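You operate a simulated robot arm through the tools that you are given. There is no shell and no other tool. Be economical: measure what you need, move in short steps, check, and stop when the job is done.

The job below is to be done with a simulated robot arm. You get a single attempt, and the scene is never put back.

JOB
Put the coin roll marked "TWO" from the top of the low table in the blue crate there and the coin roll labelled "ONE" on top of the cream cube. Put two of the milk bottles from the top of the wooden table on the bench end beside the pumps. Open the left freezer lid, put the green sweet from the top of the long steel table on the top of the left freezer lid and shut the lid again. The order is free. Set down upright: coin roll, milk bottle.

It is judged by the outcome, as a careful person would: the job done as asked, and still so three seconds after it is handed in. It fails if anything else is knocked over, pushed out of place, dropped, spilled or broken. Lids that push on must go on centred and level and be pressed home; caps that screw on are set level and turned clockwise until they are tight.

ROBOT AND FRAMES
A 6-joint arm with a two-finger gripper on a trunk, on a base that drives. Base frame: it is fixed to the floor where the robot stands at the start and does not move with it; the origin is under the middle of the robot, x ahead of it, y to its left, z up; the surface under the hand at the start is at about z = 500. Readings come in mm, rad, newtons and seconds.
With the tool pointing down near the work surface it reaches from about 140 to 680 mm from the robot's upright axis, wherever it stands. Its first joint turns from -2.897 to 2.897 rad. Places, roughly: bench end beside the pumps (25x54 cm) [3000, 5940, 840]; green sweet [8250, 3750, 750]; left freezer lid [8200, 2700, 900]; milk bottle [-500, 7250, 1000]; top of the left freezer lid [8300, 2700, 900]. Payload 1.57 kg.
The tool frame sits at the grasp point between the pads (the TCP): z along the fingers, y along the line on which they close. The tips reach 21 mm beyond it. Largest opening 70 mm; the body of the gripper starts 50 mm behind the TCP.
Orientation is told as [roll, pitch, yaw] about the base's x, y, z axes, in that order, counted from this pose: with the fingers straight down and closing along the base's y, the tool's x points along the base's -x, its y along +y and its z along -z.

CONTROLS
- The arm moves only by the tool servo_tool. Its argument "steps" is a list of rows, each a list of 3 entries, a list of its own where there are three numbers: the shift along the tool's x, y, z in m, then the turn, a rotation vector about the tool's x, y, z in rad, then the opening, from 0 (shut) to 1 (fully open). In form: [[[tx, ty, tz], [rx, ry, rz], claw], ...]. A call has 1 to 10 rows; each row shifts and turns the commanded pose from where the row before left it, along the tool's axes as they then stand. Each row takes 0.2 s and may step no farther than 50 mm and 0.15 rad from the row before; otherwise, or with a gripper value out of range, the whole call is refused. A pose out of reach is approached as far as the arm can. The call stops where the force on the tool passes 40 N (or 10 N more than at its start, if that is more) or the arm is blocked; 0.2 s more then pass. Each finger halts on what it meets, pressing with about 30 N; the grip force reading is that of the motor and also rises with nothing between the fingers. The clock runs only during rows and for 0.2 s after the last one: add rows that do not move to give the fingers time. The reply holds the time, the measured pose of the TCP, the force on the tool along the base axes, the opening and the grip force, in the units named above and with some noise, with the torque about the TCP (base axes, N m) and any sound that the robot's microphone picked up, and new pictures: "show" is both (left out), scene, wrist or none.
- Cameras (640 x 400 px; columns grow to the right, rows downward): "scene" is now at [16.8, 145.9, 1479.8]; the picture's right is [-0.11, -0.99, 0.00], its down [-0.78, 0.09, -0.63] and it looks along [0.62, -0.07, -0.78] (base axes); focal length 265 px, centre (320, 200). "wrist" rides on the gripper at [79, 4, -81] in the tool frame; the picture's right is [-0.05, 1.00, 0.00], its down [-0.67, -0.04, -0.75] and it looks along [-0.74, -0.04, 0.67] (tool axes); focal length 256 px, centre (320, 200). There is no depth. A picture from a camera that has moved, and an enlarged one, comes with that camera's place and axes in the base frame and with its lens.
- roll_base(legs): drives the robot by 1 to 6 legs, each [ahead, left, turn to the left] in mm, mm and rad, along the robot's own axes; the way and the turn of a leg run together, so that a leg with both is an arc; at most 1500 mm and 3.142 rad a leg. The arm and the cameras ride along, it lands a little off, and it stops where it bumps. It gives what a move gives, and a new picture of the scene camera.
- pan_tilt(pan, tilt): turns the head with the scene camera to pan (to the left, within 2.705 rad either way) and tilt (down, from -0.506 to 1.204), counted from straight ahead of the robot. It gives what a move gives, and a new picture of the scene camera.
- enlarge(camera, box): a new picture of the part [left, top, right, bottom] of that camera's present view, enlarged. No time passes.
- sign_off(): hands the job in; it is judged then, once.

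Work in short steps. Places have to be worked out from the pictures, the camera data and where the tool is seen: move nearer, look again, correct. Check each grasp and each placing, and mend what went wrong. You have 186 turns and 260 pictures in all, those below and enlarged ones among them. Open the gripper and draw the arm clear of the work before you hand the job in, unless the task says otherwise.

The tools are called after ">>>" as a command line: name --argument value ..., lists and objects as JSON in quotes. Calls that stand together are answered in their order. servo_tool: Moves the arm, as the interface text tells. Its arguments: {"type":"object","properties":{"steps":{"type":"array"},"show":{"type":"string","enum":["both","scene","wrist","none"]}},"required":["steps"]} The other tools are called the same way: roll_base (legs) drives the base; pan_tilt (pan, tilt) turns the head that bears the scene camera; enlarge (camera, box) takes an enlarged picture of a part of a camera's view; sign_off () hands the job in.

At the start:

```text
time: 0.0
eef_pos: [385.6, -118.2, 897.5]
ee_rot: [0.001, 0.003, 0.001]
wrist_force: [-0.3, 0.0, 0.1]
ft_torque: [0.02, -0.01, -0.01]
opening: 70.0
finger_force: 0.1
robot x, y, heading: [-3.4, 3.3, 0.001]
head pan, tilt: [-0.112, 0.894]
```

scene: 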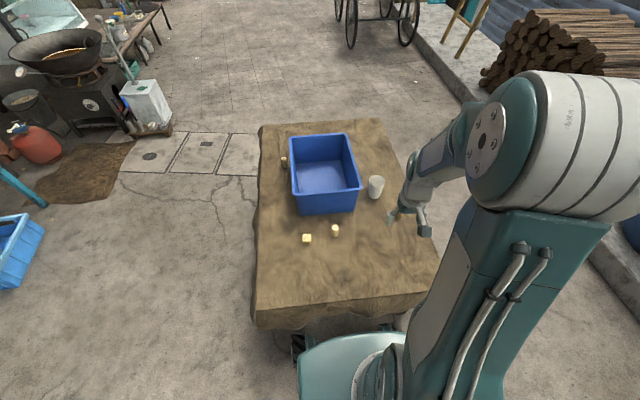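
wrist: 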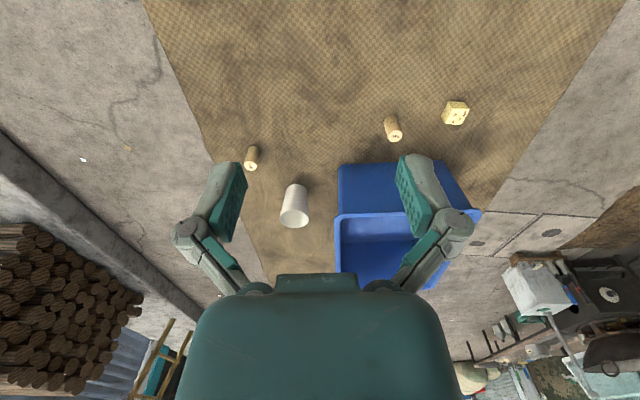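

The table carries the crate, a white cup, a cream cube and several coin rolls. I enlarge to read their marks.

>>> enlarge --camera "scene" --box '[250, 120, 450, 260]'

>>> enlarge --camera "wrist" --box '[220, 80, 500, 260]'

```text
2.86 times, centred on (350, 190) of scene
camera zoom: at [16.8, 145.9, 1479.8], right [-0.11, -0.99, 0.0], down [-0.78, 0.09, -0.63], along [0.62, -0.07, -0.78], focal length 757 px, centre (234, 229)
```

zoom: 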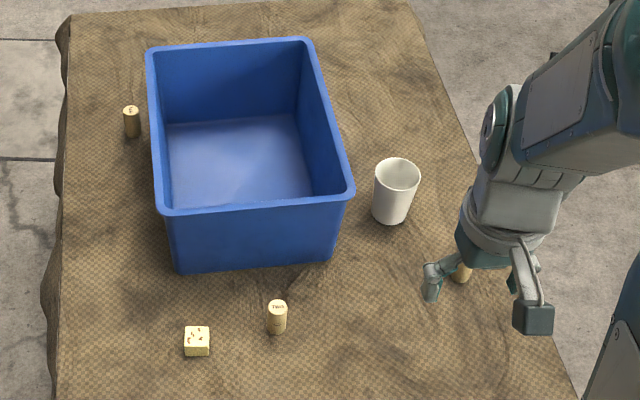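

```text
2.22 times, centred on (360, 170) of wrist
camera zoom: at [304.8, -113.5, 979.8], right [0.05, 1.0, 0.0], down [0.67, -0.04, 0.74], along [0.74, -0.04, -0.67], focal length 569 px, centre (231, 267)
```

zoom: 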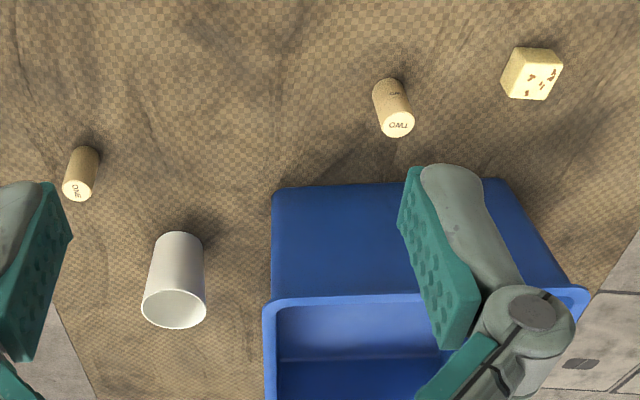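

The "ONE" and "TWO" rolls are identified and I have rough positions. I look down to see the clearance between the base and the table.

>>> pan_tilt --pan 0.3 --tilt 1.2

```text
time: 0.9
eef_pos: [384.5, -118.0, 897.9]
ee_rot: [0.0, 0.002, 0.0]
wrist_force: [0.4, 0.2, 0.7]
ft_torque: [-0.02, 0.03, 0.06]
opening: 70.2
finger_force: 0.0
robot x, y, heading: [2.1, 0.6, 0.001]
head pan, tilt: [0.3, 1.201]
camera scene: at [-5.1, 171.0, 1459.5], right [0.29, -0.96, 0.0], down [-0.89, -0.28, -0.36], along [0.35, 0.11, -0.93], focal length 265 px, centre (320, 200)
```

scene: 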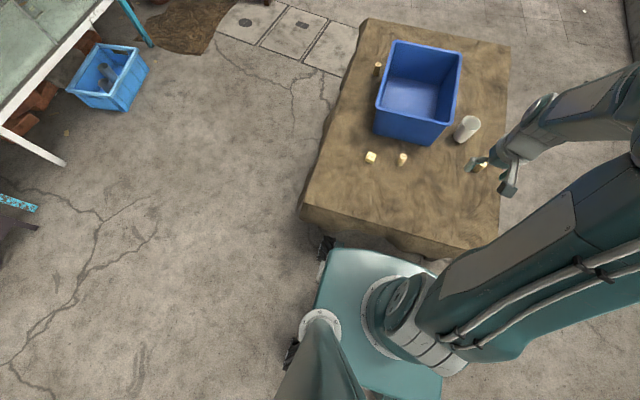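

Base is about 35 mm from the table edge, so no room ahead. I shift right 200 mm so "ONE" and the cube are both in reach.

>>> roll_base --legs '[[0, -200, 0]]'

>>> pan_tilt --pan 0.1 --tilt 0.95

```text
time: 2.5
eef_pos: [384.4, -312.5, 898.8]
ee_rot: [-0.004, 0.001, -0.001]
wrist_force: [0.1, -0.1, -0.1]
ft_torque: [-0.03, 0.02, 0.0]
opening: 69.9
finger_force: 0.1
robot x, y, heading: [-2.8, -195.6, 0.004]
head pan, tilt: [0.3, 1.201]
camera scene: at [-5.2, -20.1, 1458.7], right [0.3, -0.95, 0.0], down [-0.89, -0.28, -0.36], along [0.34, 0.1, -0.93], focal length 265 px, centre (320, 200)
```

scene: 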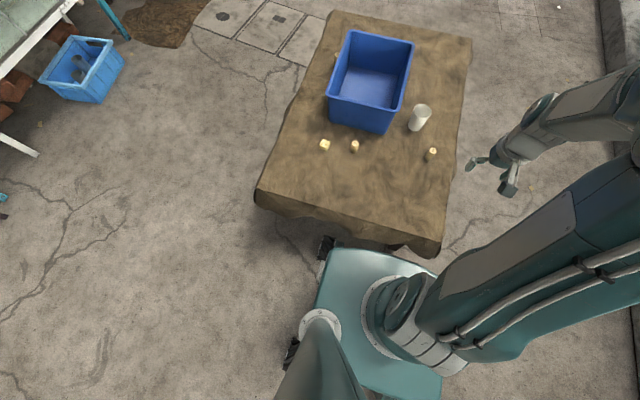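

```text
time: 3.2
eef_pos: [384.7, -314.9, 898.4]
ee_rot: [-0.002, 0.001, 0.001]
wrist_force: [0.9, 1.0, -0.4]
ft_torque: [-0.02, -0.02, 0.0]
opening: 69.9
finger_force: 0.1
robot x, y, heading: [-1.8, -196.0, -0.0]
head pan, tilt: [0.099, 0.949]
camera scene: at [13.7, -33.3, 1475.5], right [0.1, -0.99, 0.0], down [-0.81, -0.08, -0.58], along [0.58, 0.06, -0.81], focal length 265 px, centre (320, 200)
```

scene: 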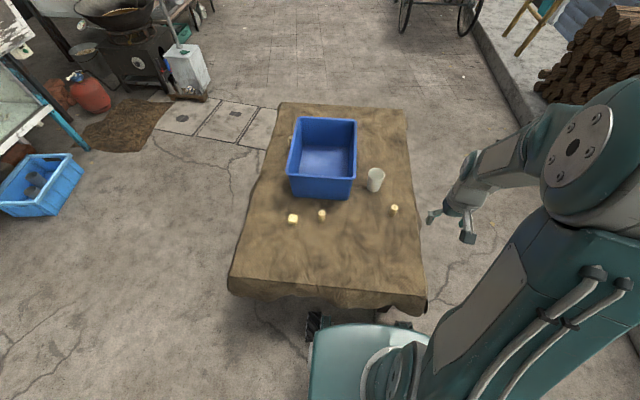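

ONE is near (665,-285). I move the hand toward it, stopping above.

>>> servo_tool --steps '[[[-0.032, 0.00375, 0.0322], [0, 0, 0], 1], [[-0.032, 0.00375, 0.0322], [0, 0, 0], 1], [[-0.032, 0.00375, 0.0322], [0, 0, 0], 1], [[-0.032, 0.00375, 0.0322], [0, 0, 0], 1], [[-0.032, 0.00375, 0.0322], [0, 0, 0], 1], [[-0.032, 0.00375, 0.0322], [0, 0, 0], 1], [[-0.032, 0.00375, 0.0322], [0, 0, 0], 1], [[0, 0, 0], [0, 0, 0], 1]]'

```text
time: 5.0
eef_pos: [609.1, -289.3, 672.1]
ee_rot: [-0.001, 0.001, -0.001]
wrist_force: [-0.4, 0.0, 0.0]
ft_torque: [0.03, 0.01, -0.01]
opening: 70.2
finger_force: 0.0
robot x, y, heading: [-1.0, -194.7, 0.0]
head pan, tilt: [0.099, 0.949]
camera scene: at [15.1, -35.7, 1475.7], right [0.1, -0.99, 0.0], down [-0.81, -0.08, -0.58], along [0.58, 0.06, -0.81], focal length 265 px, centre (320, 200)
camera wrist: at [529.6, -284.4, 753.3], right [0.05, 1.0, 0.0], down [0.67, -0.03, 0.74], along [0.74, -0.04, -0.67], focal length 256 px, centre (320, 200)
```

scene: 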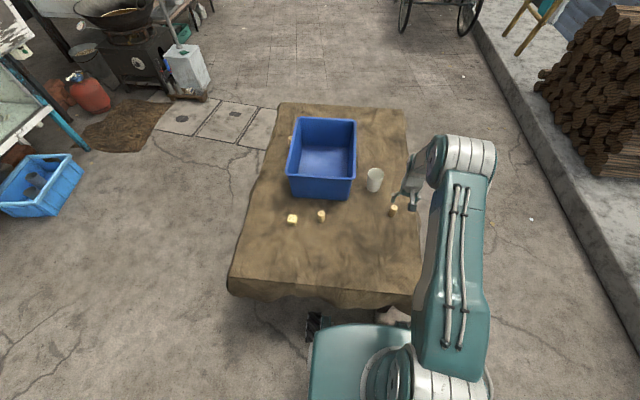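
wrist: 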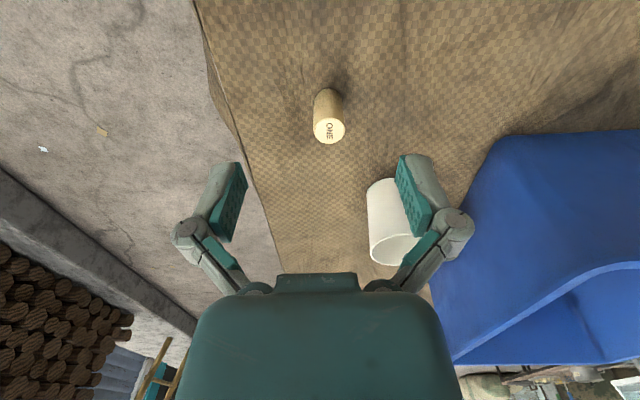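

ONE's centre estimates at (664,-284), about 30 mm wide and 45 tall. I move over it and look.

>>> servo_tool --steps '[[[-0.028, 0.0025, 0.036], [0, 0, 0], 1], [[-0.027, 0.0025, 0.036], [0, 0, 0], 1], [[0, 0, 0], [0, 0, 0], 1]]' --show "wrist"

```text
time: 5.8
eef_pos: [663.3, -285.3, 599.0]
ee_rot: [-0.001, 0.001, 0.0]
wrist_force: [-0.4, 0.2, -0.1]
ft_torque: [0.0, 0.02, 0.03]
opening: 69.9
finger_force: 0.1
robot x, y, heading: [0.1, -200.2, 0.001]
head pan, tilt: [0.099, 0.949]
camera wrist: at [583.7, -279.1, 681.5], right [0.05, 1.0, 0.0], down [0.67, -0.03, 0.74], along [0.74, -0.04, -0.67], focal length 256 px, centre (320, 200)
```

wrist: 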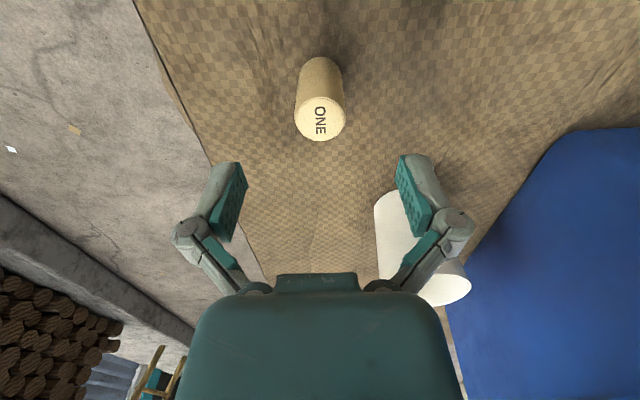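

Aligned. I descend to z≈530 and close.

>>> servo_tool --steps '[[[-0.001, 0.001, 0.035], [0, 0, 0], 1], [[0, 0, 0.034], [0, 0, 0], 1], [[0, 0, 0], [0, 0, 0], 1], [[0, 0, 0], [0, 0, 0], 0], [[0, 0, 0], [0, 0, 0], 0], [[0, 0, 0], [0, 0, 0], 0]]' --show "wrist"

```text
time: 7.2
eef_pos: [666.1, -282.4, 531.9]
ee_rot: [-0.002, -0.003, 0.002]
wrist_force: [2.4, 0.5, 9.7]
ft_torque: [-0.09, -0.03, -0.02]
opening: 28.3
finger_force: 30.0
robot x, y, heading: [2.6, -197.5, -0.001]
head pan, tilt: [0.099, 0.949]
camera wrist: at [585.3, -278.2, 613.3], right [0.05, 1.0, 0.0], down [0.67, -0.03, 0.75], along [0.74, -0.04, -0.67], focal length 256 px, centre (320, 200)
```

wrist: 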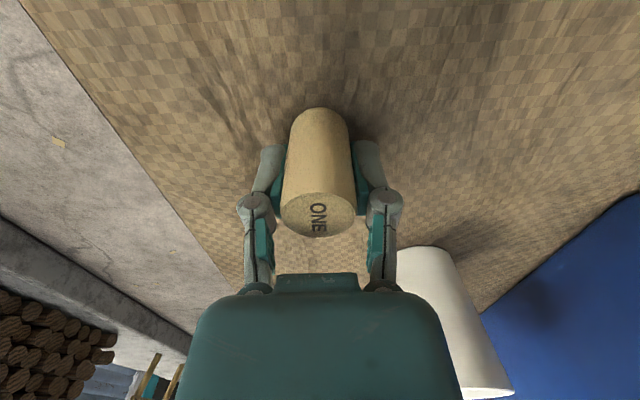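

Gripped at 28.3 mm. I lift and travel toward the cube.

>>> servo_tool --steps '[[[0, 0, -0.02], [0, 0, 0], 0], [[0, 0, -0.05], [0, 0, 0], 0], [[0, 0, -0.05], [0, 0, 0], 0], [[0, 0, 0], [0, 0, 0], 0]]' --show "none"

>>> servo_tool --steps '[[[0.015, 0.04, 0], [0, 0, 0], 0], [[0.015, 0.04, 0], [0, 0, 0], 0], [[0.015, 0.04, 0], [0, 0, 0], 0], [[0.015, 0.04, 0], [0, 0, 0], 0], [[0.015, 0.04, 0], [0, 0, 0], 0], [[0.015, 0.04, 0], [0, 0, 0], 0], [[0.015, 0.04, 0], [0, 0, 0], 0], [[0.015, 0.04, 0], [0, 0, 0], 0], [[0.015, 0.04, 0], [0, 0, 0], 0], [[0.015, 0.04, 0], [0, 0, 0], 0]]'

```text
time: 8.2
eef_pos: [665.0, -281.3, 652.5]
ee_rot: [0.0, 0.001, 0.001]
wrist_force: [0.0, 0.0, -0.5]
ft_torque: [0.02, -0.02, -0.02]
opening: 28.1
finger_force: 30.2
robot x, y, heading: [-3.2, -196.1, 0.003]
head pan, tilt: [0.099, 0.949]
```

```text
time: 10.4
eef_pos: [515.3, 118.5, 651.4]
ee_rot: [-0.002, 0.002, 0.0]
wrist_force: [0.7, -0.1, -0.5]
ft_torque: [0.02, 0.01, 0.03]
opening: 28.0
finger_force: 30.0
robot x, y, heading: [-3.2, -197.3, -0.001]
head pan, tilt: [0.099, 0.949]
camera scene: at [14.8, -31.6, 1475.2], right [0.1, -0.99, 0.0], down [-0.81, -0.08, -0.58], along [0.58, 0.06, -0.81], focal length 265 px, centre (320, 200)
camera wrist: at [435.7, 123.0, 732.7], right [0.05, 1.0, 0.0], down [0.67, -0.03, 0.74], along [0.74, -0.04, -0.67], focal length 256 px, centre (320, 200)
```

scene: 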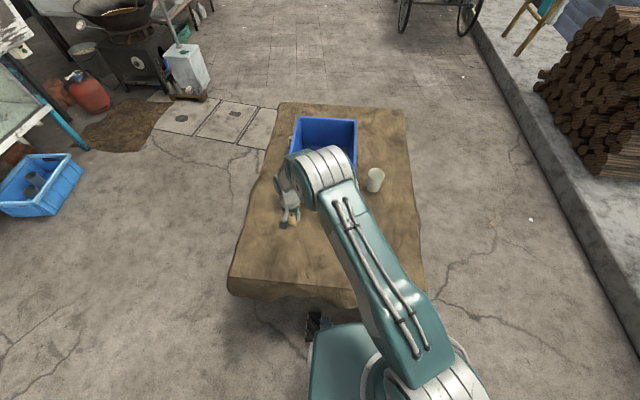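
wrist: 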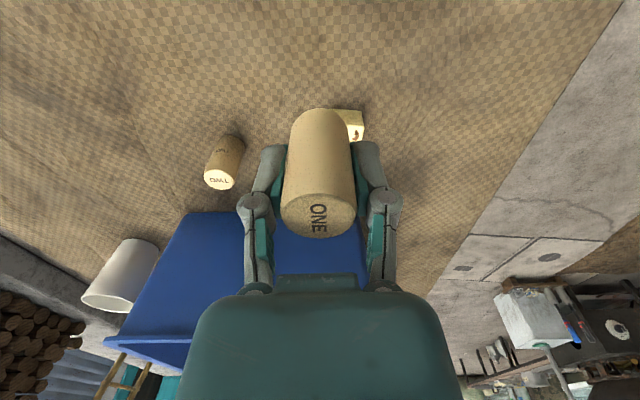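

The held roll hides most of the cube. I sidestep 55 mm right to see it.

>>> servo_tool --steps '[[[0, -0.045, 0], [0, 0, 0], 0], [[0, -0.015, 0], [0, 0, 0], 0], [[0, 0, 0], [0, 0, 0], 0]]' --show "none"

>>> enlarge --camera "wrist" --box '[220, 80, 460, 230]'

```text
time: 11.2
eef_pos: [515.8, 59.5, 652.3]
ee_rot: [-0.003, 0.002, 0.001]
wrist_force: [0.4, 0.0, -1.7]
ft_torque: [0.05, -0.01, 0.01]
opening: 28.4
finger_force: 30.6
robot x, y, heading: [-1.3, -199.7, 0.004]
head pan, tilt: [0.099, 0.949]
```

```text
2.67 times, centred on (340, 155) of wrist
camera zoom: at [434.9, 63.6, 734.0], right [0.05, 1.0, 0.0], down [0.67, -0.03, 0.74], along [0.74, -0.04, -0.67], focal length 683 px, centre (267, 320)
```

zoom: 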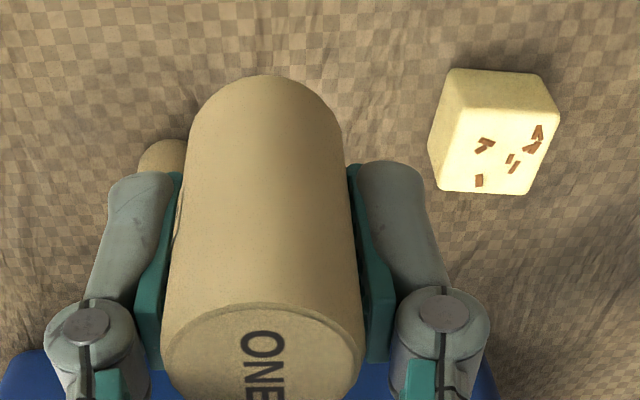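

Cube top centre estimates at (576,138), top at z≈533. I move above it with the roll about 30 mm clear and check.

>>> servo_tool --steps '[[[-0.02, 0.0262, 0], [0, 0, 0], 0], [[-0.02, 0.0262, 0], [0, 0, 0], 0], [[-0.02, 0.0262, 0.02], [0, 0, 0], 0], [[0, 0, 0.03], [0, 0, 0], 0], [[0, 0, 0], [0, 0, 0], 0]]'

>>> enlarge --camera "wrist" --box '[220, 60, 460, 210]'

>>> enlarge --camera "scene" --box '[240, 150, 400, 250]'

```text
time: 12.4
eef_pos: [575.1, 135.8, 601.1]
ee_rot: [-0.001, 0.002, -0.001]
wrist_force: [-0.5, -0.1, -0.7]
ft_torque: [-0.02, -0.04, 0.02]
opening: 28.0
finger_force: 29.9
robot x, y, heading: [4.4, -195.4, 0.002]
head pan, tilt: [0.099, 0.949]
camera scene: at [14.9, -32.8, 1475.4], right [0.1, -0.99, 0.0], down [-0.81, -0.08, -0.58], along [0.58, 0.06, -0.81], focal length 265 px, centre (320, 200)
camera wrist: at [495.1, 141.1, 682.3], right [0.05, 1.0, 0.0], down [0.67, -0.03, 0.74], along [0.74, -0.04, -0.67], focal length 256 px, centre (320, 200)
```

scene: 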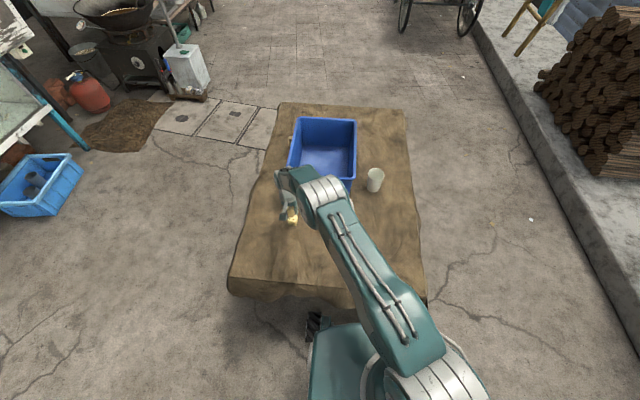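
wrist: 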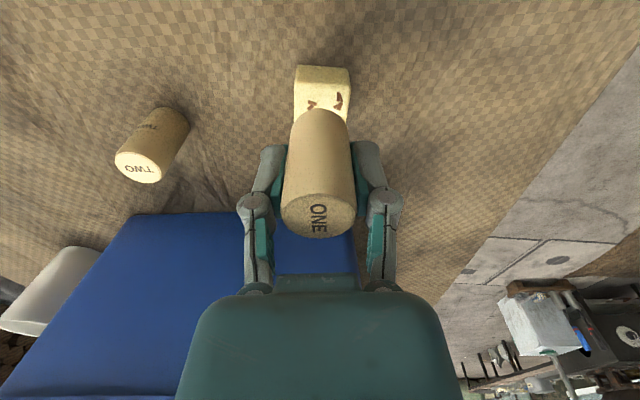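

```text
2.67 times, centred on (340, 135) of wrist
camera zoom: at [495.1, 141.1, 682.3], right [0.05, 1.0, 0.0], down [0.67, -0.03, 0.74], along [0.74, -0.04, -0.67], focal length 683 px, centre (267, 373)
```

zoom: 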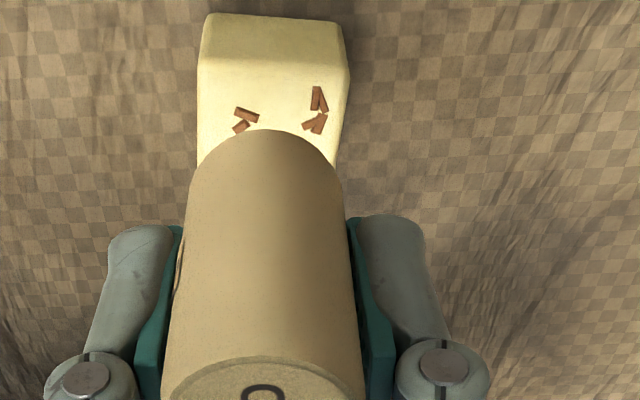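

```text
4.00 times, centred on (320, 200) of scene
camera zoom: at [14.9, -32.8, 1475.4], right [0.1, -0.99, 0.0], down [-0.81, -0.08, -0.58], along [0.58, 0.06, -0.81], focal length 1060 px, centre (320, 200)
```

zoom: 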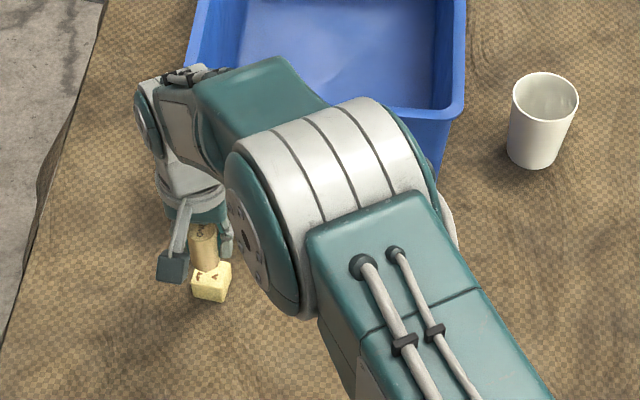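

Cube centre is about (+1.5, +2.5) mm from the roll. I correct and lower most of the way.

>>> servo_tool --steps '[[[-0.0015, 0.0025, 0], [0, 0, 0], 0], [[0, 0, 0.02], [0, 0, 0], 0], [[0, 0, 0.01], [0, 0, 0], 0], [[0, 0, 0], [0, 0, 0], 0]]' --show "none"

>>> enlarge --camera "wrist" --box '[220, 60, 460, 210]'

>>> enlarge --camera "scene" --box '[260, 190, 324, 230]'

```text
time: 13.4
eef_pos: [577.3, 136.6, 569.3]
ee_rot: [-0.001, 0.003, 0.0]
wrist_force: [0.1, -0.4, -0.9]
ft_torque: [0.0, -0.02, -0.02]
opening: 28.4
finger_force: 30.6
robot x, y, heading: [1.8, -197.3, 0.004]
head pan, tilt: [0.099, 0.949]
```

```text
2.67 times, centred on (340, 135) of wrist
camera zoom: at [496.8, 142.5, 652.1], right [0.05, 1.0, 0.0], down [0.67, -0.03, 0.74], along [0.74, -0.04, -0.67], focal length 683 px, centre (267, 373)
```

zoom: 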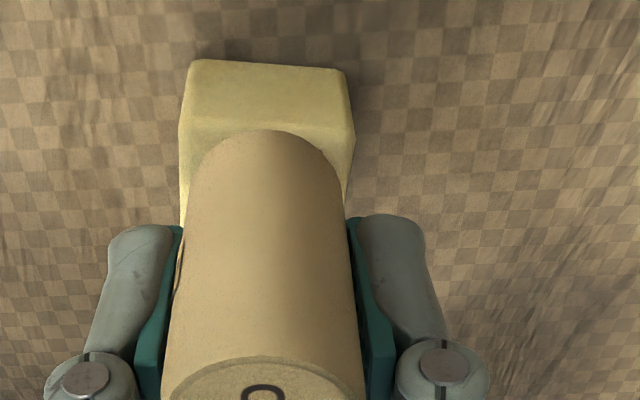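

```text
10.00 times, centred on (292, 210) of scene
camera zoom: at [14.9, -32.9, 1475.4], right [0.1, -0.99, 0.0], down [-0.81, -0.08, -0.58], along [0.58, 0.06, -0.81], focal length 2650 px, centre (600, 100)
```

zoom: 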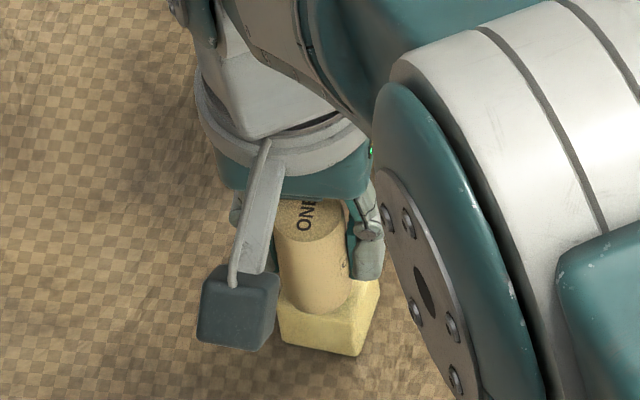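

Lateral alignment is good; the roll sits about 2 mm near. I nudge forward 2 mm and lower in small steps.

>>> servo_tool --steps '[[[-0.002, 0, 0.001], [0, 0, 0], 0], [[0, 0, 0.0015], [0, 0, 0], 0], [[0, 0, 0.001], [0, 0, 0], 0], [[0, 0, 0], [0, 0, 0], 0]]' --show "none"

>>> enlarge --camera "wrist" --box '[260, 80, 388, 160]'

```text
time: 14.4
eef_pos: [578.0, 139.0, 566.9]
ee_rot: [-0.002, 0.001, 0.0]
wrist_force: [0.4, -0.2, -0.4]
ft_torque: [0.0, 0.02, -0.01]
opening: 28.1
finger_force: 29.6
robot x, y, heading: [3.3, -194.1, 0.004]
head pan, tilt: [0.099, 0.949]
```

```text
5.00 times, centred on (324, 120) of wrist
camera zoom: at [497.9, 143.1, 649.0], right [0.05, 1.0, 0.0], down [0.67, -0.03, 0.74], along [0.74, -0.04, -0.67], focal length 1280 px, centre (300, 600)
```

zoom: 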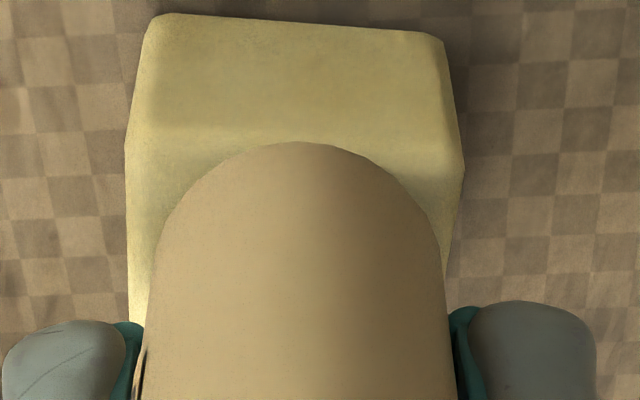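

Centred well. I continue lowering 1 mm at a time watching the force.

>>> servo_tool --steps '[[[0, 0, 0.001], [0, 0, 0], 0], [[0, 0, 0.001], [0, 0, 0], 0], [[0, 0, 0], [0, 0, 0], 0]]' --show "none"

```text
time: 15.2
eef_pos: [577.8, 138.9, 566.0]
ee_rot: [-0.001, 0.001, 0.0]
wrist_force: [0.4, -0.6, -1.2]
ft_torque: [0.01, 0.0, -0.02]
opening: 28.3
finger_force: 29.9
robot x, y, heading: [-0.9, -199.3, -0.003]
head pan, tilt: [0.099, 0.949]
```

Still no contact; two more millimetres.

>>> servo_tool --steps '[[[0, 0, 0.001], [0, 0, 0], 0], [[0, 0, 0.001], [0, 0, 0], 0], [[0, 0, 0], [0, 0, 0], 0]]' --show "none"

>>> enlarge --camera "scene" --box '[260, 190, 324, 230]'

```text
time: 16.1
eef_pos: [577.3, 138.3, 564.0]
ee_rot: [0.0, 0.002, 0.001]
wrist_force: [0.6, 0.1, -1.6]
ft_torque: [0.0, 0.01, -0.04]
opening: 28.2
finger_force: 30.2
robot x, y, heading: [-2.5, -196.4, -0.001]
head pan, tilt: [0.099, 0.949]
```

```text
10.00 times, centred on (292, 210) of scene
camera zoom: at [14.9, -32.8, 1475.4], right [0.1, -0.99, 0.0], down [-0.81, -0.08, -0.58], along [0.58, 0.06, -0.81], focal length 2650 px, centre (600, 100)
```

zoom: 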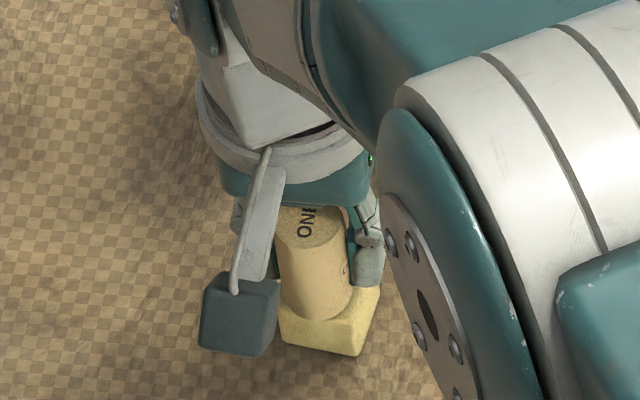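

>>> servo_tool --steps '[[[0, 0, 0.001], [0, 0, 0], 0], [[0, 0, 0.001], [0, 0, 0], 0], [[0, 0, 0], [0, 0, 0], 0]]' --show "none"

>>> enlarge --camera "wrist" --box '[260, 80, 388, 160]'

```text
time: 16.9
eef_pos: [578.0, 137.9, 561.7]
ee_rot: [-0.003, 0.0, 0.0]
wrist_force: [0.6, 0.6, -1.2]
ft_torque: [-0.01, -0.06, -0.02]
opening: 28.0
finger_force: 29.3
robot x, y, heading: [1.5, -197.5, 0.004]
head pan, tilt: [0.099, 0.949]
```

```text
5.00 times, centred on (324, 120) of wrist
camera zoom: at [497.8, 143.4, 643.7], right [0.05, 1.0, 0.0], down [0.67, -0.03, 0.74], along [0.74, -0.04, -0.67], focal length 1280 px, centre (300, 600)
```

zoom: 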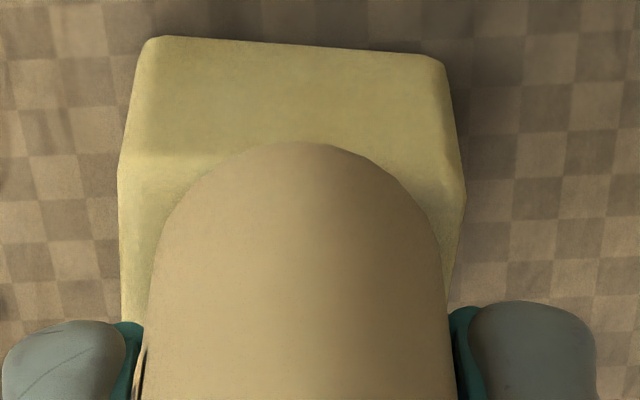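

Perspective suggests contact soon. I keep lowering 1 mm at a time.

>>> servo_tool --steps '[[[0, 0, 0.001], [0, 0, 0], 0], [[0, 0, 0.001], [0, 0, 0], 0], [[0, 0, 0], [0, 0, 0], 0]]' --show "none"

>>> enlarge --camera "scene" --box '[260, 190, 324, 230]'

```text
time: 17.6
eef_pos: [579.0, 138.4, 561.4]
ee_rot: [-0.001, -0.001, -0.001]
wrist_force: [-6.3, -1.6, 18.7]
ft_torque: [-0.12, 0.25, 0.0]
opening: 28.2
finger_force: 30.4
robot x, y, heading: [0.9, -195.5, 0.0]
head pan, tilt: [0.099, 0.949]
```

```text
10.00 times, centred on (292, 210) of scene
camera zoom: at [13.3, -34.5, 1475.6], right [0.1, -0.99, 0.0], down [-0.81, -0.08, -0.58], along [0.58, 0.06, -0.81], focal length 2650 px, centre (600, 100)
```

zoom: 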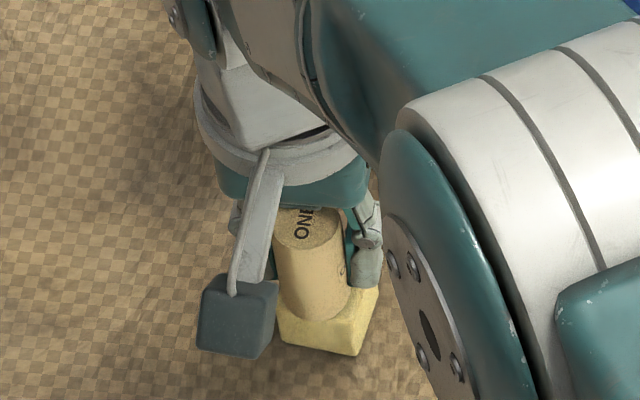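

Contact at 18.7 N. I ease off slightly, open, and look.

>>> servo_tool --steps '[[[0, 0, -0.001], [0, 0, 0], 0], [[0, 0, 0], [0, 0, 0], 0.45], [[0, 0, 0], [0, 0, 0], 0.7], [[0, 0, 0], [0, 0, 0], 0.9]]' --show "wrist"

```text
time: 18.6
eef_pos: [577.5, 137.8, 560.6]
ee_rot: [-0.001, 0.003, 0.0]
wrist_force: [-0.2, 0.3, -0.2]
ft_torque: [0.04, -0.01, 0.01]
opening: 62.9
finger_force: 0.1
robot x, y, heading: [0.5, -198.9, -0.001]
head pan, tilt: [0.099, 0.949]
camera wrist: at [498.2, 143.1, 642.2], right [0.05, 1.0, 0.0], down [0.67, -0.03, 0.74], along [0.74, -0.04, -0.67], focal length 256 px, centre (320, 200)
```

wrist: 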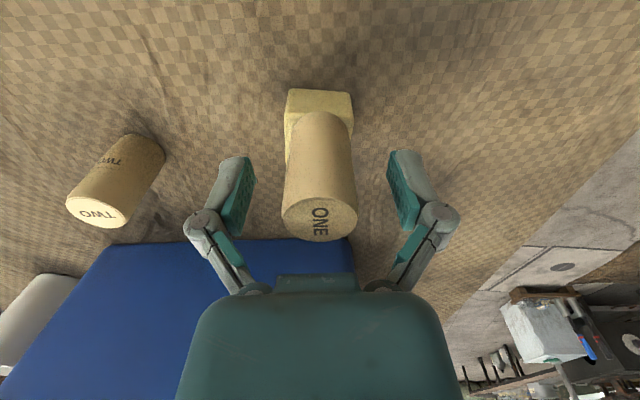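

ONE stands on the cube. I raise the arm straight up and tuck back.

>>> servo_tool --steps '[[[0, 0, -0.03], [0, 0, 0], 0.9], [[0, 0, -0.05], [0, 0, 0], 1], [[0, 0, -0.05], [0, 0, 0], 1], [[0, 0, -0.05], [0, 0, 0], 1], [[0, 0, -0.05], [0, 0, 0], 1], [[0.03, 0, -0.04], [0, 0, 0], 1], [[0.03, -0.03, -0.02], [0, 0, 0], 1], [[0.03, -0.03, -0.02], [0, 0, 0], 1], [[0, 0, 0], [0, 0, 0], 1]]'

>>> enlarge --camera "scene" --box '[240, 100, 432, 220]'

```text
time: 20.6
eef_pos: [486.0, 78.7, 872.7]
ee_rot: [-0.002, 0.003, -0.001]
wrist_force: [0.3, 0.8, 0.1]
ft_torque: [-0.03, -0.01, 0.02]
opening: 69.9
finger_force: 0.1
robot x, y, heading: [-0.0, -195.6, -0.002]
head pan, tilt: [0.099, 0.949]
camera scene: at [14.3, -33.4, 1475.5], right [0.1, -0.99, 0.0], down [-0.81, -0.08, -0.58], along [0.58, 0.06, -0.81], focal length 265 px, centre (320, 200)
camera wrist: at [405.7, 83.8, 954.4], right [0.05, 1.0, 0.0], down [0.67, -0.03, 0.74], along [0.74, -0.04, -0.67], focal length 256 px, centre (320, 200)
```

scene: 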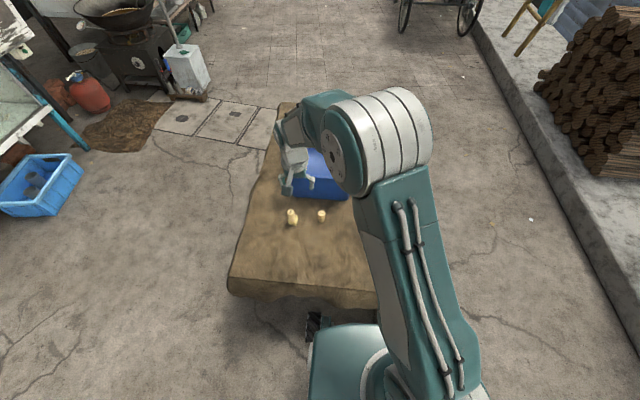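
wrist: 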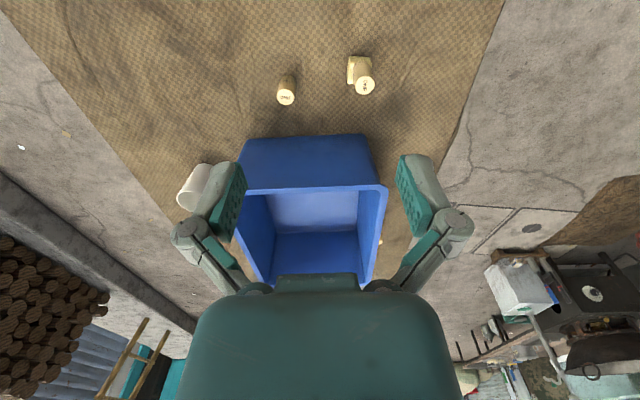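

```text
3.33 times, centred on (336, 160) of scene
camera zoom: at [14.3, -33.4, 1475.5], right [0.1, -0.99, 0.0], down [-0.81, -0.08, -0.58], along [0.58, 0.06, -0.81], focal length 883 px, centre (267, 333)
```

zoom: 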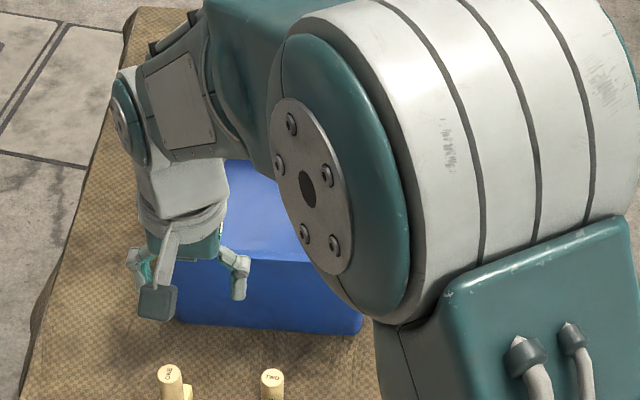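

ONE is stable. Next I fetch TWO from here, near (607,12), then carry it round to the left side of the table to reach the crate.

>>> servo_tool --steps '[[[-0.0123, -0.0112, 0.0388], [0, 0, 0], 1], [[-0.0123, -0.0112, 0.0388], [0, 0, 0], 1], [[-0.0123, -0.0112, 0.0388], [0, 0, 0], 1], [[-0.0123, -0.0112, 0.0388], [0, 0, 0], 1], [[-0.0123, -0.0112, 0.0388], [0, 0, 0], 1], [[-0.0123, -0.0112, 0.0388], [0, 0, 0], 1], [[0, 0, 0], [0, 0, 0], 1]]' --show "wrist"

```text
time: 22.2
eef_pos: [560.7, 11.6, 639.4]
ee_rot: [-0.002, 0.0, 0.002]
wrist_force: [-0.6, -0.3, 1.1]
ft_torque: [-0.02, -0.02, 0.02]
opening: 70.1
finger_force: 0.1
robot x, y, heading: [0.7, -199.3, 0.002]
head pan, tilt: [0.099, 0.949]
camera wrist: at [481.7, 16.8, 721.0], right [0.05, 1.0, 0.0], down [0.67, -0.03, 0.74], along [0.74, -0.04, -0.67], focal length 256 px, centre (320, 200)
```

wrist: 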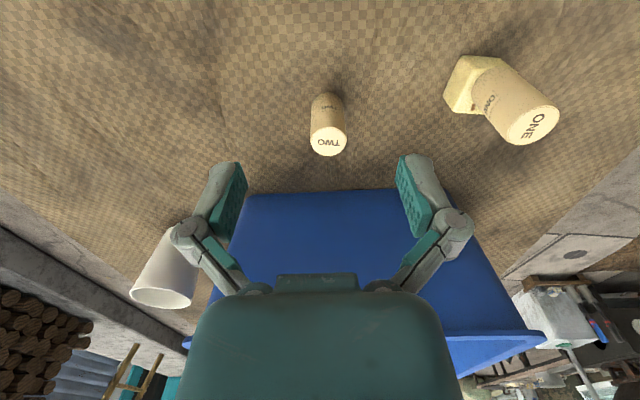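

TWO at about (606,17). I move over, descend to z≈531 and close.

>>> servo_tool --steps '[[[-0.03, 0.003, 0.02], [0, 0, 0], 1], [[-0.0155, 0.002, 0.02], [0, 0, 0], 1], [[0, 0, 0], [0, 0, 0], 1], [[0, 0, 0.035], [0, 0, 0], 1], [[0, 0, 0.033], [0, 0, 0], 1], [[0, 0, 0], [0, 0, 0], 1], [[0, 0, 0], [0, 0, 0], 0], [[0, 0, 0], [0, 0, 0], 0], [[0, 0, 0], [0, 0, 0], 0]]' --show "wrist"

```text
time: 24.2
eef_pos: [605.9, 16.2, 531.7]
ee_rot: [0.001, -0.001, 0.0]
wrist_force: [1.8, -1.3, 10.3]
ft_torque: [0.07, 0.02, 0.02]
opening: 28.3
finger_force: 30.4
robot x, y, heading: [-1.4, -197.7, 0.0]
head pan, tilt: [0.099, 0.949]
camera wrist: at [525.8, 21.6, 612.9], right [0.05, 1.0, 0.0], down [0.67, -0.03, 0.75], along [0.74, -0.04, -0.67], focal length 256 px, centre (320, 200)
```

wrist: 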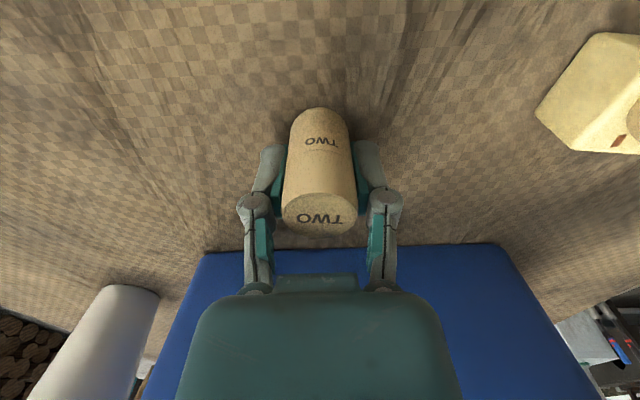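

TWO gripped. I lift straight up and draw the arm in for driving.

>>> servo_tool --steps '[[[0, 0, -0.03], [0, 0, 0], 0], [[0, 0, -0.05], [0, 0, 0], 0], [[0, 0, -0.05], [0, 0, 0], 0], [[0, 0, -0.05], [0, 0, 0], 0], [[0, 0, -0.05], [0, 0, 0], 0], [[0, 0, -0.05], [0, 0, 0], 0], [[0, 0, -0.05], [0, 0, 0], 0], [[0.04, -0.03, 0], [0, 0, 0], 0], [[0.04, -0.03, 0], [0, 0, 0], 0], [[0.04, -0.03, 0], [0, 0, 0], 0]]' --show "none"

>>> servo_tool --steps '[[[0.04, -0.03, 0], [0, 0, 0], 0], [[0.04, -0.03, 0], [0, 0, 0], 0], [[0.02, -0.04, 0], [0, 0, 0], 0], [[0, 0, 0], [0, 0, 0], 0]]' --show "wrist"

```text
time: 26.4
eef_pos: [484.4, -75.1, 860.1]
ee_rot: [0.001, 0.001, -0.001]
wrist_force: [0.0, 0.1, -1.2]
ft_torque: [-0.02, -0.02, 0.03]
opening: 28.5
finger_force: 30.3
robot x, y, heading: [-3.0, -198.4, -0.001]
head pan, tilt: [0.099, 0.949]
```

```text
time: 27.4
eef_pos: [388.6, -175.8, 859.6]
ee_rot: [-0.001, 0.0, 0.003]
wrist_force: [1.3, -0.8, -1.0]
ft_torque: [0.0, -0.05, 0.0]
opening: 28.2
finger_force: 30.2
robot x, y, heading: [-0.6, -198.7, 0.001]
head pan, tilt: [0.099, 0.949]
camera wrist: at [308.8, -171.8, 941.6], right [0.05, 1.0, 0.0], down [0.67, -0.03, 0.74], along [0.74, -0.04, -0.67], focal length 256 px, centre (320, 200)
```

wrist: 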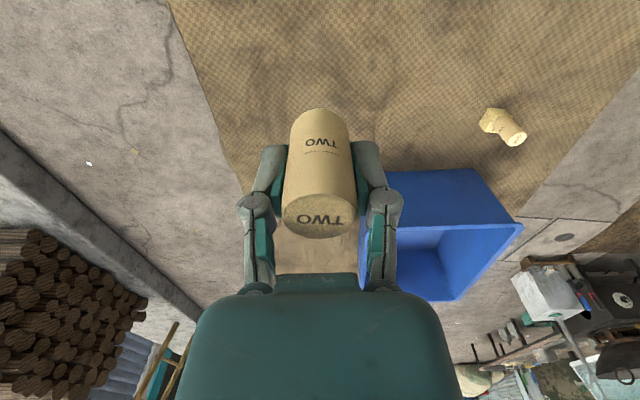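

I drive round to the left side of the table, turning at a safe distance.

>>> roll_base --legs '[[-60, 0, 0], [0, 1000, 0], [870, 0, 0], [0, 0, -1.571], [100, 0, 0]]'

>>> pan_tilt --pan 0.0 --tilt 1.1

```text
time: 42.0
eef_pos: [844.7, 306.1, 859.0]
ee_rot: [-0.001, 0.001, -1.583]
wrist_force: [-1.0, 0.5, -1.7]
ft_torque: [-0.03, 0.01, -0.02]
opening: 28.0
finger_force: 29.8
robot x, y, heading: [828.6, 700.2, -1.579]
head pan, tilt: [0.099, 0.949]
camera scene: at [991.8, 680.0, 1475.6], right [-1.0, -0.09, 0.0], down [-0.07, 0.81, -0.58], along [0.05, -0.58, -0.81], focal length 265 px, centre (320, 200)
```

scene: 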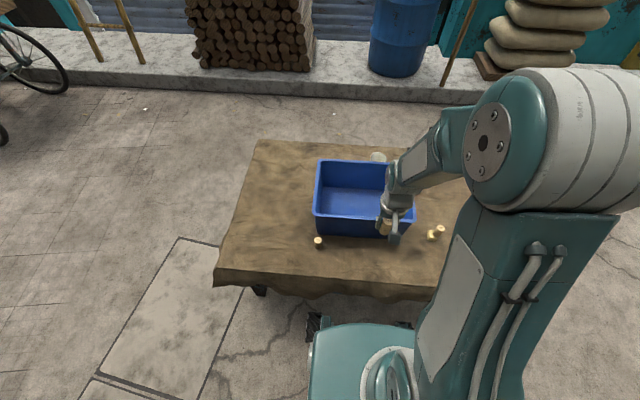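

```text
time: 42.8
eef_pos: [845.0, 307.1, 860.0]
ee_rot: [0.0, 0.003, -1.581]
wrist_force: [0.4, -0.2, -0.8]
ft_torque: [0.0, 0.0, -0.03]
opening: 28.3
finger_force: 30.1
robot x, y, heading: [828.1, 695.1, -1.583]
head pan, tilt: [0.0, 1.1]
camera scene: at [984.6, 689.3, 1465.4], right [-1.0, 0.01, 0.0], down [0.01, 0.89, -0.45], along [-0.01, -0.45, -0.89], focal length 265 px, centre (320, 200)
```

scene: 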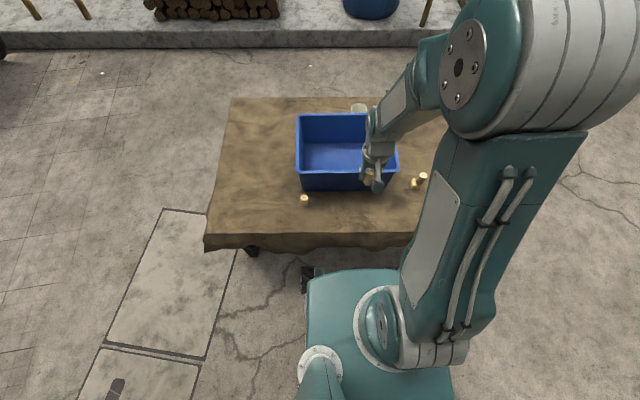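

Crate spans x 675–1075, y −136–160. I edge 50 mm closer to reach near its middle.

>>> roll_base --legs '[[50, 0, 0]]'

```text
time: 43.7
eef_pos: [844.0, 255.9, 859.4]
ee_rot: [-0.001, 0.001, -1.585]
wrist_force: [-0.2, 0.6, -1.3]
ft_torque: [-0.02, -0.01, 0.02]
opening: 28.2
finger_force: 29.9
robot x, y, heading: [828.7, 646.4, -1.583]
head pan, tilt: [0.0, 1.1]
camera scene: at [984.0, 639.9, 1465.4], right [-1.0, 0.01, 0.0], down [0.01, 0.89, -0.45], along [-0.01, -0.45, -0.89], focal length 265 px, centre (320, 200)
```

scene: 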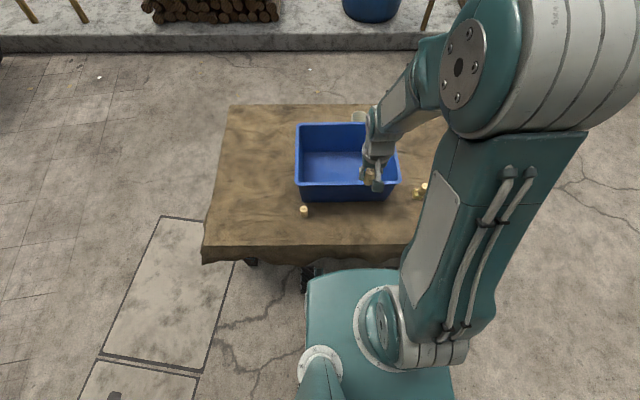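

I extend over the crate's middle at z≈760 and look.

>>> servo_tool --steps '[[[-0.032, 0.003, 0.005], [0, 0, 0], 0], [[-0.032, 0.003, 0.005], [0, 0, 0], 0], [[-0.032, 0.003, 0.015], [0, 0, 0], 0], [[-0.032, 0.003, 0.015], [0, 0, 0], 0], [[-0.032, 0.003, 0.015], [0, 0, 0], 0], [[-0.032, 0.003, 0.015], [0, 0, 0], 0], [[-0.032, 0.003, 0.015], [0, 0, 0], 0], [[0, 0, 0], [0, 0, 0], 0]]'

```text
time: 45.5
eef_pos: [862.1, 32.8, 774.7]
ee_rot: [0.0, -0.001, -1.583]
wrist_force: [0.8, -0.1, -1.3]
ft_torque: [0.01, 0.03, 0.0]
opening: 28.0
finger_force: 30.2
robot x, y, heading: [826.8, 643.5, -1.583]
head pan, tilt: [0.0, 1.1]
camera scene: at [984.2, 638.7, 1465.4], right [-1.0, 0.01, 0.0], down [0.01, 0.89, -0.45], along [-0.01, -0.45, -0.89], focal length 265 px, centre (320, 200)
camera wrist: at [867.3, 112.8, 856.3], right [1.0, -0.06, 0.0], down [-0.04, -0.67, 0.74], along [-0.05, -0.74, -0.67], focal length 256 px, centre (320, 200)
```

scene: 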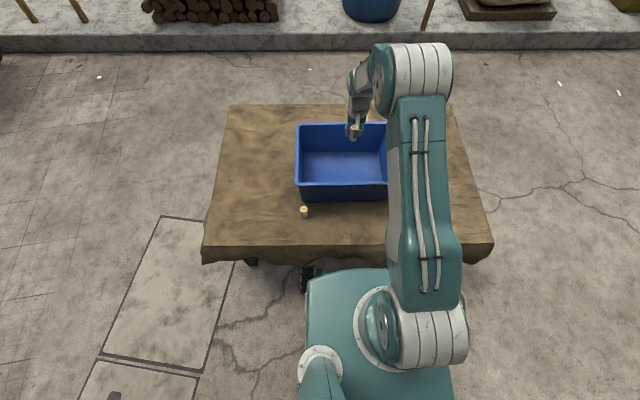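
wrist: 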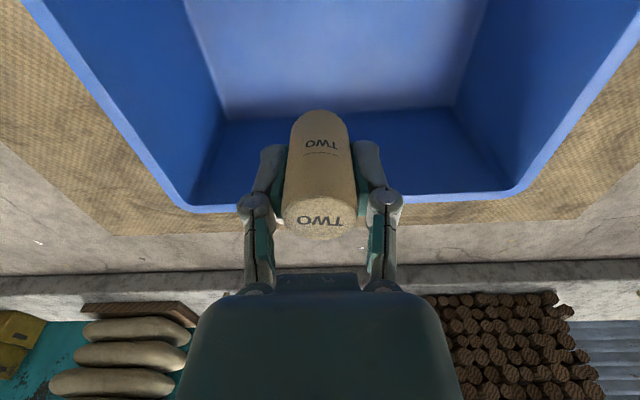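

Well inside the crate walls. I descend to z≈560, then feel for the floor.

>>> servo_tool --steps '[[[0, 0, 0.04], [0, 0, 0], 0], [[0, 0, 0.04], [0, 0, 0], 0], [[0, 0, 0.04], [0, 0, 0], 0], [[0, 0, 0.04], [0, 0, 0], 0], [[0, 0, 0.04], [0, 0, 0], 0], [[0, 0, 0.015], [0, 0, 0], 0], [[0, 0, 0], [0, 0, 0], 0]]'

```text
time: 47.1
eef_pos: [864.7, 33.4, 560.2]
ee_rot: [-0.002, 0.001, -1.583]
wrist_force: [-0.6, 1.4, -1.7]
ft_torque: [0.0, 0.01, -0.01]
opening: 28.2
finger_force: 29.6
robot x, y, heading: [830.6, 648.5, -1.58]
head pan, tilt: [0.0, 1.1]
camera scene: at [984.2, 638.6, 1465.4], right [-1.0, 0.01, 0.0], down [0.01, 0.89, -0.45], along [-0.01, -0.45, -0.89], focal length 265 px, centre (320, 200)
camera wrist: at [868.4, 113.5, 641.8], right [1.0, -0.06, 0.0], down [-0.04, -0.67, 0.74], along [-0.05, -0.74, -0.67], focal length 256 px, centre (320, 200)
```

scene: 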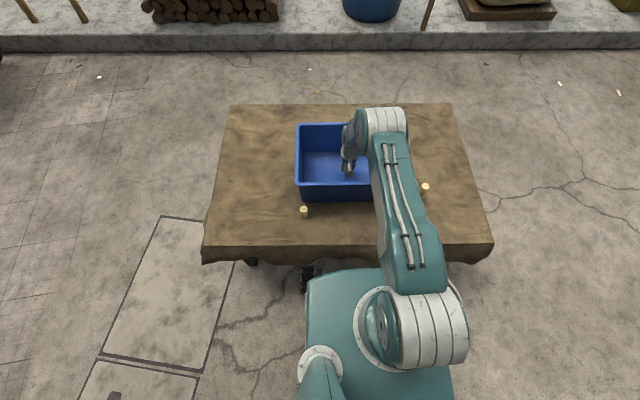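
wrist: 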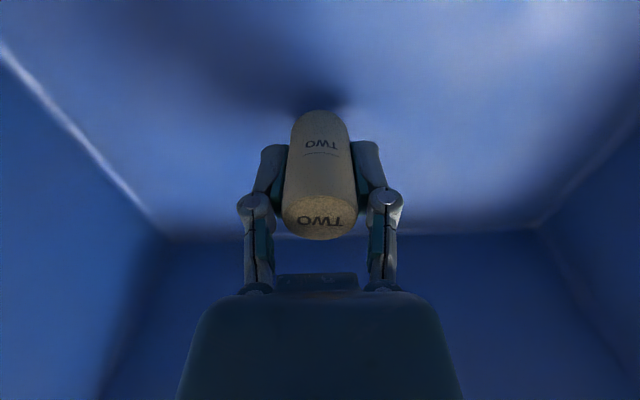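

I lower gently toward the floor.

>>> servo_tool --steps '[[[0, 0, 0.004], [0, 0, 0], 0], [[0, 0, 0.004], [0, 0, 0], 0], [[0, 0, 0.004], [0, 0, 0], 0], [[0, 0, 0.004], [0, 0, 0], 0], [[0, 0, 0.003], [0, 0, 0], 0], [[0, 0, 0], [0, 0, 0], 0]]' --show "none"

```text
time: 48.5
eef_pos: [863.0, 31.4, 540.0]
ee_rot: [-0.002, 0.002, -1.583]
wrist_force: [0.0, 0.1, -1.7]
ft_torque: [-0.01, -0.03, -0.02]
opening: 28.2
finger_force: 29.7
robot x, y, heading: [830.6, 642.4, -1.584]
head pan, tilt: [0.0, 1.1]
```

>>> servo_tool --steps '[[[0, 0, 0.0015], [0, 0, 0], 0], [[0, 0, 0.0015], [0, 0, 0], 0], [[0, 0, 0], [0, 0, 0], 0]]' --show "none"

```text
time: 49.3
eef_pos: [863.8, 34.0, 536.6]
ee_rot: [-0.001, 0.001, -1.582]
wrist_force: [-0.3, 0.0, -1.1]
ft_torque: [-0.01, -0.01, 0.02]
opening: 28.1
finger_force: 29.9
robot x, y, heading: [833.1, 646.4, -1.584]
head pan, tilt: [0.0, 1.1]
```

Still free at 536.6; continuing in 1.2 mm steps.

>>> servo_tool --steps '[[[0, 0, 0.0012], [0, 0, 0], 0], [[0, 0, 0.0012], [0, 0, 0], 0], [[0, 0, 0], [0, 0, 0], 0]]' --show "none"

```text
time: 50.1
eef_pos: [864.0, 31.8, 535.9]
ee_rot: [0.0, -0.002, -1.582]
wrist_force: [-0.1, 5.9, 25.4]
ft_torque: [0.34, 0.0, -0.01]
opening: 28.5
finger_force: 29.6
robot x, y, heading: [827.4, 648.0, -1.584]
head pan, tilt: [0.0, 1.1]
```

Floor contact (25 N). I ease off 1 mm and open, then look.

>>> servo_tool --steps '[[[0, 0, -0.001], [0, 0, 0], 0], [[0, 0, 0], [0, 0, 0], 0.45], [[0, 0, 0], [0, 0, 0], 0.7], [[0, 0, 0], [0, 0, 0], 0.9]]' --show "wrist"

```text
time: 51.1
eef_pos: [864.3, 32.8, 536.4]
ee_rot: [-0.001, 0.002, -1.583]
wrist_force: [-0.4, -0.2, -0.2]
ft_torque: [0.0, 0.01, 0.02]
opening: 63.0
finger_force: 0.1
robot x, y, heading: [827.6, 649.6, -1.584]
head pan, tilt: [0.0, 1.1]
camera wrist: at [868.1, 112.6, 617.7], right [1.0, -0.06, 0.0], down [-0.04, -0.67, 0.74], along [-0.05, -0.74, -0.67], focal length 256 px, centre (320, 200)
```

wrist: 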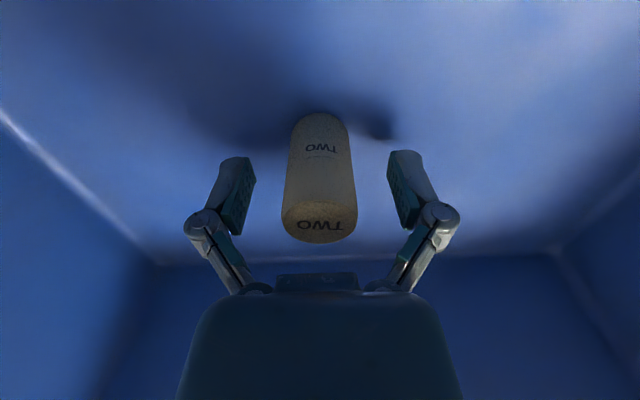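

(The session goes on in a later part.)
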